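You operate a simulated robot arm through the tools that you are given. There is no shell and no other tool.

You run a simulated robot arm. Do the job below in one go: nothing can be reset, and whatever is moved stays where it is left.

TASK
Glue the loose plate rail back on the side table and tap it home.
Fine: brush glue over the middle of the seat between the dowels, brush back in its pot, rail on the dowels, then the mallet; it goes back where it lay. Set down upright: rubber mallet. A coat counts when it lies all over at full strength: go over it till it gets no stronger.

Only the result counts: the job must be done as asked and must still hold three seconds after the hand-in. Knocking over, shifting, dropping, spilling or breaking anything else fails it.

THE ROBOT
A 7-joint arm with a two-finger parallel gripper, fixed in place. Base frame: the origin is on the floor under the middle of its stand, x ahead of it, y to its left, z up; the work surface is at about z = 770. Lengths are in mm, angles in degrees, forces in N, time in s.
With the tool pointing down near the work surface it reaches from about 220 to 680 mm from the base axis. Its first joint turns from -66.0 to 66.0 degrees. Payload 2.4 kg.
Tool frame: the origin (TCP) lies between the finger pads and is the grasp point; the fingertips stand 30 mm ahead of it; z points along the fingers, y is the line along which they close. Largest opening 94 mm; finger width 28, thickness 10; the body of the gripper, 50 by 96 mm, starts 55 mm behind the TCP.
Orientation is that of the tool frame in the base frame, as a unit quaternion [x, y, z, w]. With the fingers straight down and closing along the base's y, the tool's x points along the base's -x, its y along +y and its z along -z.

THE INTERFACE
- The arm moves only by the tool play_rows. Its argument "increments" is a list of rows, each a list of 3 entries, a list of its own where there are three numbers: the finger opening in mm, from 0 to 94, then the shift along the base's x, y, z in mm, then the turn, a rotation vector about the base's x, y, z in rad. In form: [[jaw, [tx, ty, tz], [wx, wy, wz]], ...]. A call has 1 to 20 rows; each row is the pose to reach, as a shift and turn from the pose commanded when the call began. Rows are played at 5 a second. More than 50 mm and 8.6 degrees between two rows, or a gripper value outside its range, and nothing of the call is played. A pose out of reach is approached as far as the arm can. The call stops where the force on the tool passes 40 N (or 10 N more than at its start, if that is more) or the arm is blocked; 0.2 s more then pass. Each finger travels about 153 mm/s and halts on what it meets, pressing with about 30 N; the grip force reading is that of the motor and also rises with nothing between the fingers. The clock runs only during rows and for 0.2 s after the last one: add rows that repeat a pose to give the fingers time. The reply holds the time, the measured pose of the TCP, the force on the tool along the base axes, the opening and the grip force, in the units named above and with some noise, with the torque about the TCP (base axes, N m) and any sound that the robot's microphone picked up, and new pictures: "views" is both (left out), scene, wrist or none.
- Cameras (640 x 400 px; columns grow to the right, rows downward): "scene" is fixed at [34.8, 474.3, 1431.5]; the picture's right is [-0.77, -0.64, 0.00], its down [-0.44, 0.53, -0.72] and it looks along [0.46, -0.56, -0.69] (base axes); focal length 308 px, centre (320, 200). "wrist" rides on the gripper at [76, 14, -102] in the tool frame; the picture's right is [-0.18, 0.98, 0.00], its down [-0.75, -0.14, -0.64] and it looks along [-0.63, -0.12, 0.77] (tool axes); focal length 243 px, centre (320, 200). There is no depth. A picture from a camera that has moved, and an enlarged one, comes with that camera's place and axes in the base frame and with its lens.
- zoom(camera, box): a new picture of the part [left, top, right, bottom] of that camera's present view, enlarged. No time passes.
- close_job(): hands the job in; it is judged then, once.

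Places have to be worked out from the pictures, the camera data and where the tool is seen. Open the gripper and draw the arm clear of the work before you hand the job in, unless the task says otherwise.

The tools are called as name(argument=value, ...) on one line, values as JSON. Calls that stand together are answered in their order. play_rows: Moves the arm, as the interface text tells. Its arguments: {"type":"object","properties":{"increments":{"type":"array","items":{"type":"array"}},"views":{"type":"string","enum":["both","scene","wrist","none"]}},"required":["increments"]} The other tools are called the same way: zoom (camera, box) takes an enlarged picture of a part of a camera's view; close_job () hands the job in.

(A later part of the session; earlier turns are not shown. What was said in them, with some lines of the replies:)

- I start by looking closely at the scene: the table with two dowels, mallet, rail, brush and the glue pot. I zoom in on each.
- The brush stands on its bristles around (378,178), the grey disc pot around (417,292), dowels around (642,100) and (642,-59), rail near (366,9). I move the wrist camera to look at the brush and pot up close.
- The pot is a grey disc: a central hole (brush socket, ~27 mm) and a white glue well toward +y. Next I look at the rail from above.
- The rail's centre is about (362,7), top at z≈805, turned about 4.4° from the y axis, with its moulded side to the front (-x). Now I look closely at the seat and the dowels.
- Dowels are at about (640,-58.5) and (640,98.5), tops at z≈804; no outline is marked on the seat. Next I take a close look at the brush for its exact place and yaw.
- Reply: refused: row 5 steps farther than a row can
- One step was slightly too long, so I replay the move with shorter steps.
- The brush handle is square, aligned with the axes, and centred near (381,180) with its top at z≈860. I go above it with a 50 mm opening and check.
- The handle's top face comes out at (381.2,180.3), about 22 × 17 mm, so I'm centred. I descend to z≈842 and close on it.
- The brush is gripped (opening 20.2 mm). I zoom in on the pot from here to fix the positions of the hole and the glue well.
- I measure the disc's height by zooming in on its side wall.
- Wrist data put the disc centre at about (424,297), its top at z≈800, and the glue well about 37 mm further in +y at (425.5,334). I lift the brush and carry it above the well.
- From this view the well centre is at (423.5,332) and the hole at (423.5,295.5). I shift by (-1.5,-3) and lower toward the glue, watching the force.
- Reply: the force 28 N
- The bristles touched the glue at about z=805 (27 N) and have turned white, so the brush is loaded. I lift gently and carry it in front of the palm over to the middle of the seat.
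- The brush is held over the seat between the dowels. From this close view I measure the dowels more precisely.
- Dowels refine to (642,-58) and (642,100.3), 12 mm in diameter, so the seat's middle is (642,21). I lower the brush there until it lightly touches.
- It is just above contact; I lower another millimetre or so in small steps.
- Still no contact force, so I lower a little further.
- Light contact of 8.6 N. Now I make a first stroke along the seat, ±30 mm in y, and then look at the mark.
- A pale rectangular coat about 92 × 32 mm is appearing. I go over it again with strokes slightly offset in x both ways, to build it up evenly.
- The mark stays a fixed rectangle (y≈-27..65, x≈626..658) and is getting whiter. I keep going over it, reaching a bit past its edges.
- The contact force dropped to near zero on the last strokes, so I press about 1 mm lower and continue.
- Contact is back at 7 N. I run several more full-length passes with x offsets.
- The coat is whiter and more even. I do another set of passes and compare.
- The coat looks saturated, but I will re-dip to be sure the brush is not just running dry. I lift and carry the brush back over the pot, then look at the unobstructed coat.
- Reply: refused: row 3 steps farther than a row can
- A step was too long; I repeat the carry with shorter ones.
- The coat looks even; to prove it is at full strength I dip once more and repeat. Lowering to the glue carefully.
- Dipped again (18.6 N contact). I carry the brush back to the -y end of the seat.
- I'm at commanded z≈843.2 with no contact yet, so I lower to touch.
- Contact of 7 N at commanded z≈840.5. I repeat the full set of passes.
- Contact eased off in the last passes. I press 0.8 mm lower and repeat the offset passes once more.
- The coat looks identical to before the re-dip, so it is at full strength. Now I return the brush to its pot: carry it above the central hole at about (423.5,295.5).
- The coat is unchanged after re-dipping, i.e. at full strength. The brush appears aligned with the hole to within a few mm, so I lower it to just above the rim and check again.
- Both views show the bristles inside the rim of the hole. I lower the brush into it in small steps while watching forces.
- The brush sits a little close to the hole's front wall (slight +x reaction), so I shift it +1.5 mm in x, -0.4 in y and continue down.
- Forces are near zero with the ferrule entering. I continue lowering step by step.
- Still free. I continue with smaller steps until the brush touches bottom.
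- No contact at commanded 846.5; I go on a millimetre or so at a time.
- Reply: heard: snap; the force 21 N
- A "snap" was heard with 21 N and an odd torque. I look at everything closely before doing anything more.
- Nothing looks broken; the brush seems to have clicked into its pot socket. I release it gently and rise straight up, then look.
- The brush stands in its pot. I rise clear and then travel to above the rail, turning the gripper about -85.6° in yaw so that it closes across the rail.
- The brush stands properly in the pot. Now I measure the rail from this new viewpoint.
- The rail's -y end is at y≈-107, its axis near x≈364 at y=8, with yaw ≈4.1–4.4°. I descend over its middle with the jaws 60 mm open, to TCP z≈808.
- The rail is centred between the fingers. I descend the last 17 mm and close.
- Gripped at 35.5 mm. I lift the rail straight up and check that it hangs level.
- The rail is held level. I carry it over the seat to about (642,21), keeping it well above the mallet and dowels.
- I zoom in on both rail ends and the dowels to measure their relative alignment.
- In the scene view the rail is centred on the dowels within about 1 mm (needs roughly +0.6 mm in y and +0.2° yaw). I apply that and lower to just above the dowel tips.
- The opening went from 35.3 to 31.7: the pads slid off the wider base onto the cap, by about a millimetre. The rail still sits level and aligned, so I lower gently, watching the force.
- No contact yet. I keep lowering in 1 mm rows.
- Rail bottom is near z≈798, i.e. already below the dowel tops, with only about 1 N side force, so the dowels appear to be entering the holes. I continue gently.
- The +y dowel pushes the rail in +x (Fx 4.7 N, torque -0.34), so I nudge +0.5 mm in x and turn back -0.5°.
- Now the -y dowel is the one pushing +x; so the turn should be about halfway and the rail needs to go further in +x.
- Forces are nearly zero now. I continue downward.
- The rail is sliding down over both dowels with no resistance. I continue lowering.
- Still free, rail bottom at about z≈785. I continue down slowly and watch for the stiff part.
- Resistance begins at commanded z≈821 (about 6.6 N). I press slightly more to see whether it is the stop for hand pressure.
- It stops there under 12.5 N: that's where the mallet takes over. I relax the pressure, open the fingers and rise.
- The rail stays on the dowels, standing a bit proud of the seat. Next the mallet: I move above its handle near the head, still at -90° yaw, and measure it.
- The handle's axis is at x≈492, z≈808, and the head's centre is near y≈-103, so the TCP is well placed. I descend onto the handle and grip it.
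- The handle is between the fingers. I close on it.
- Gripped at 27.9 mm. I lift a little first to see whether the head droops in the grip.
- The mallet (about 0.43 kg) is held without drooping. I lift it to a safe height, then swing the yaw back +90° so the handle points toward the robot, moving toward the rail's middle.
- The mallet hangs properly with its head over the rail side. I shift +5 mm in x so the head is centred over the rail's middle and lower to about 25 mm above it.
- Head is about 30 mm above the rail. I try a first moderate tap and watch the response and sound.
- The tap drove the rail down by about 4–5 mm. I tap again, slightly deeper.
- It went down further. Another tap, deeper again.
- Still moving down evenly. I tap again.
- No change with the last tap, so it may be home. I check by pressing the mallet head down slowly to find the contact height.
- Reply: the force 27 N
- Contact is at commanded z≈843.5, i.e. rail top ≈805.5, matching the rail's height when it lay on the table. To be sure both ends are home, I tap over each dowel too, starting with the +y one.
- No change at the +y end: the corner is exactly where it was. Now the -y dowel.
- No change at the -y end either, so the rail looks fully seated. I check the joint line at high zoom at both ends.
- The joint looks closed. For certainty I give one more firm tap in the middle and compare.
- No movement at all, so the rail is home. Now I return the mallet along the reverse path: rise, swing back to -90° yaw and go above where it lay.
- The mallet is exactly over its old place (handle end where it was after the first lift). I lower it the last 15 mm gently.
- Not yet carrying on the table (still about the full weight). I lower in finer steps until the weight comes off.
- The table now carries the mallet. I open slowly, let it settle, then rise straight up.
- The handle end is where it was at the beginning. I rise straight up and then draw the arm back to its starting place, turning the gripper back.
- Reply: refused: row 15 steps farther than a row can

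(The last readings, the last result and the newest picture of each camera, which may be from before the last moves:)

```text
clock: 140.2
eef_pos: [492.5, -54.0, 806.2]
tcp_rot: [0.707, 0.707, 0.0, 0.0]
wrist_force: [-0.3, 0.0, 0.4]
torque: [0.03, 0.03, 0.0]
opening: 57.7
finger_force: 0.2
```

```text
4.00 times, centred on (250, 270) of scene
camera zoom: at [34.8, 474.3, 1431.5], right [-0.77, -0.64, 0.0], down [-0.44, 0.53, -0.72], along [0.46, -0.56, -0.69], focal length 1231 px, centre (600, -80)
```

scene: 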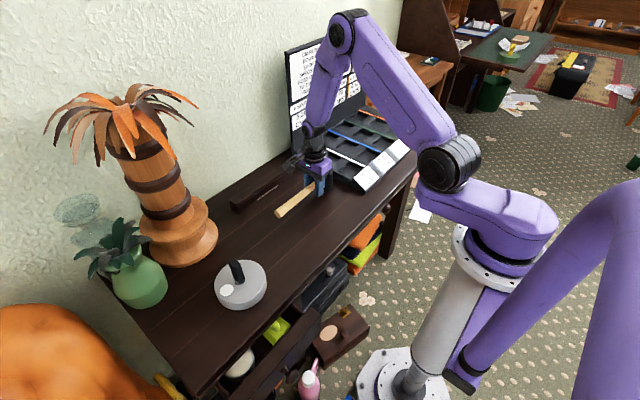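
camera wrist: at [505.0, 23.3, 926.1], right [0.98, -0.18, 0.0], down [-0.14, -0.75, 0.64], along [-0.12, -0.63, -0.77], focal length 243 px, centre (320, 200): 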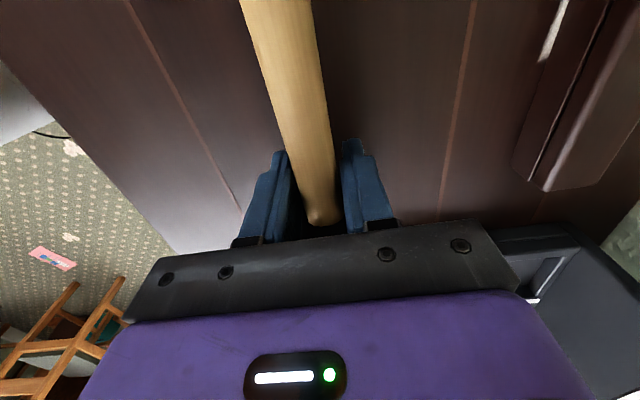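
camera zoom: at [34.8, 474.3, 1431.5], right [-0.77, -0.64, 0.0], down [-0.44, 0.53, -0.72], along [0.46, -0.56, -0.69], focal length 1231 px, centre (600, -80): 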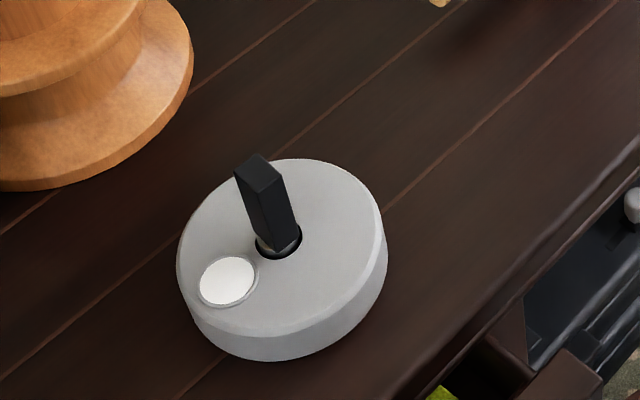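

One turn step was too large; I replay with smaller ones.

play_rows(increments=[[58, [0, 0, 20], [0, 0, 0]], [58, [0, 0, 60], [0, 0, 0]], [58, [0, 0, 105], [0, 0, 0]], [58, [0, 0, 150], [0, 0, 0]], [58, [-10, 5, 185], [0, 0, 0.14]], [58, [-30, 10, 218], [0, 0, 0.28]], [58, [-55, 15, 245], [0, 0, 0.42]], [58, [-80, 18, 272], [0, 0, 0.56]], [58, [-105, 18, 297], [0, 0, 0.7]], [58, [-130, 18, 320], [0, 0, 0.84]], [58, [-150, 18, 340], [0, 0, 0.98]], [58, [-160, 18, 345], [0, 0, 1.12]], [58, [-162, 18, 345], [0, 0, 1.26]], [58, [-162, 18, 345], [0, 0, 1.4]], [58, [-162, 18, 345], [0, 0, 1.53]], [70, [-162, 18, 345], [0, 0, 1.5708]], [70, [-162, 18, 345], [0, 0, 1.5708]]], views="both")

zoom(camera="scene", box=[200, 140, 360, 240])

zoom(camera="scene", box=[0, 60, 240, 400])

zoom(camera="wrist", box=[260, 30, 580, 230])

```text
clock: 143.8
eef_pos: [329.9, -36.3, 1151.7]
tcp_rot: [-0.001, 1.0, 0.0, 0.0]
wrist_force: [-0.6, -0.4, -0.2]
torque: [0.02, 0.04, -0.04]
opening: 69.8
finger_force: 0.1
camera wrist: at [252.1, -20.9, 1254.6], right [0.18, 0.98, 0.0], down [0.75, -0.14, 0.64], along [0.63, -0.12, -0.77], focal length 243 px, centre (320, 200)
```

scene: 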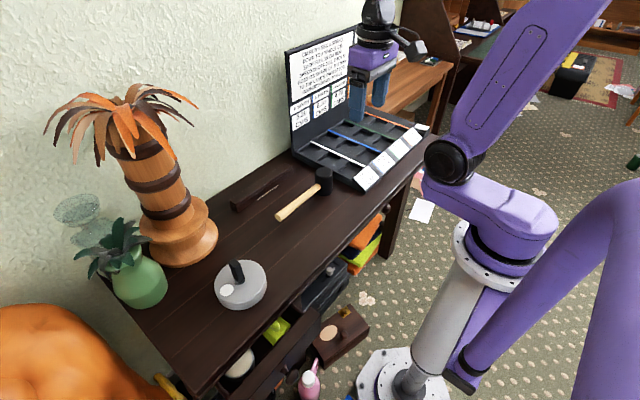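
wrist: 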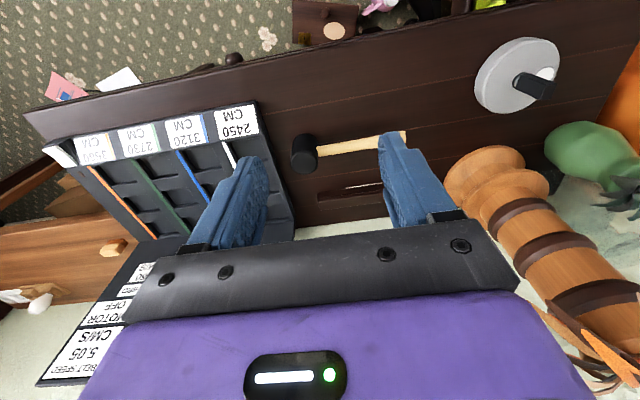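

```text
4.00 times, centred on (280, 190) of scene
camera zoom: at [34.8, 474.3, 1431.5], right [-0.77, -0.64, 0.0], down [-0.44, 0.53, -0.72], along [0.46, -0.56, -0.69], focal length 1231 px, centre (480, 240)
```

zoom: 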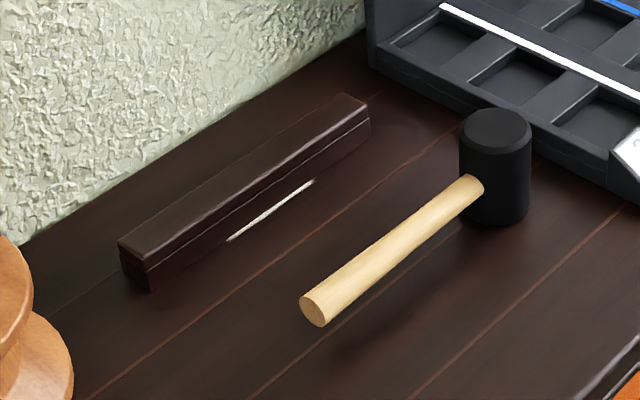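

```text
1.18 times, centred on (120, 230) of scene
camera zoom: at [34.8, 474.3, 1431.5], right [-0.77, -0.64, 0.0], down [-0.44, 0.53, -0.72], along [0.46, -0.56, -0.69], focal length 362 px, centre (555, 165)
```

zoom: 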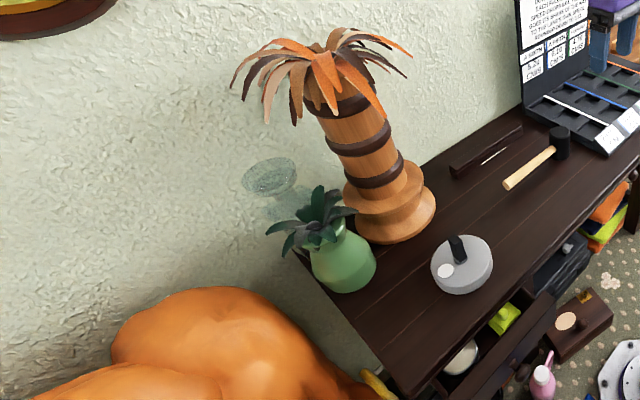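

```text
2.00 times, centred on (420, 130) of wrist
camera zoom: at [252.1, -20.9, 1254.6], right [0.18, 0.98, 0.0], down [0.75, -0.14, 0.64], along [0.63, -0.12, -0.77], focal length 485 px, centre (120, 340)
```

zoom: 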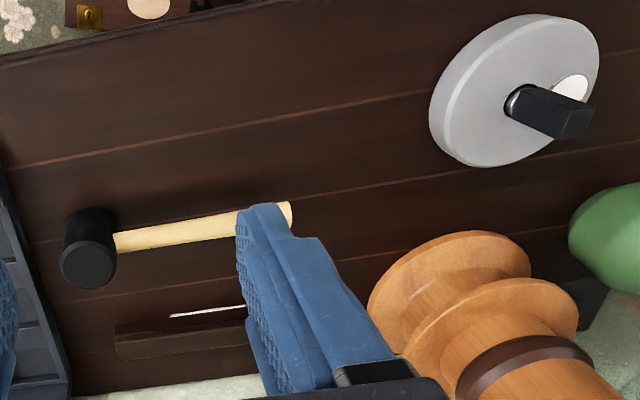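

Everything is in place. The coat is at full strength under the rail, the rail is seated on its dowels, and the brush stands in its pot. The mallet is upright where it lay, and the arm is clear with the gripper open, so I hand the job in.

close_job()

```text
The job is handed in.
```

The plate rail is glued, on its dowels and tapped home, and I've handed the job in. I don't know the judge's result.

- **Glue:** I brushed the middle of the seat between the dowels until it got no whiter. I then dipped the brush again and went over it once more with no further change. A thin strip of glue, about 4 mm, shows along the front of the rail because the coat is a little wider than the rail's base.
- **Brush:** It stands in the central hole of its pot. I heard a snap as it reached the bottom. Nothing looked broken, and I took it to be the brush clicking into place.
- **Rail:** It slid onto both dowels and stopped about 11 mm above the seat. Three mallet taps brought it down. Further taps in the middle and over each dowel moved it no more, and no gap shows at the joint.
- **Mallet:** It is back upright where it lay. The handle end looks exactly as before, and the head is within about 2 mm of its old place.

The pot and glue well hadn't moved, and I saw nothing else on the table shifted. The arm is back at its starting place with the gripper open.
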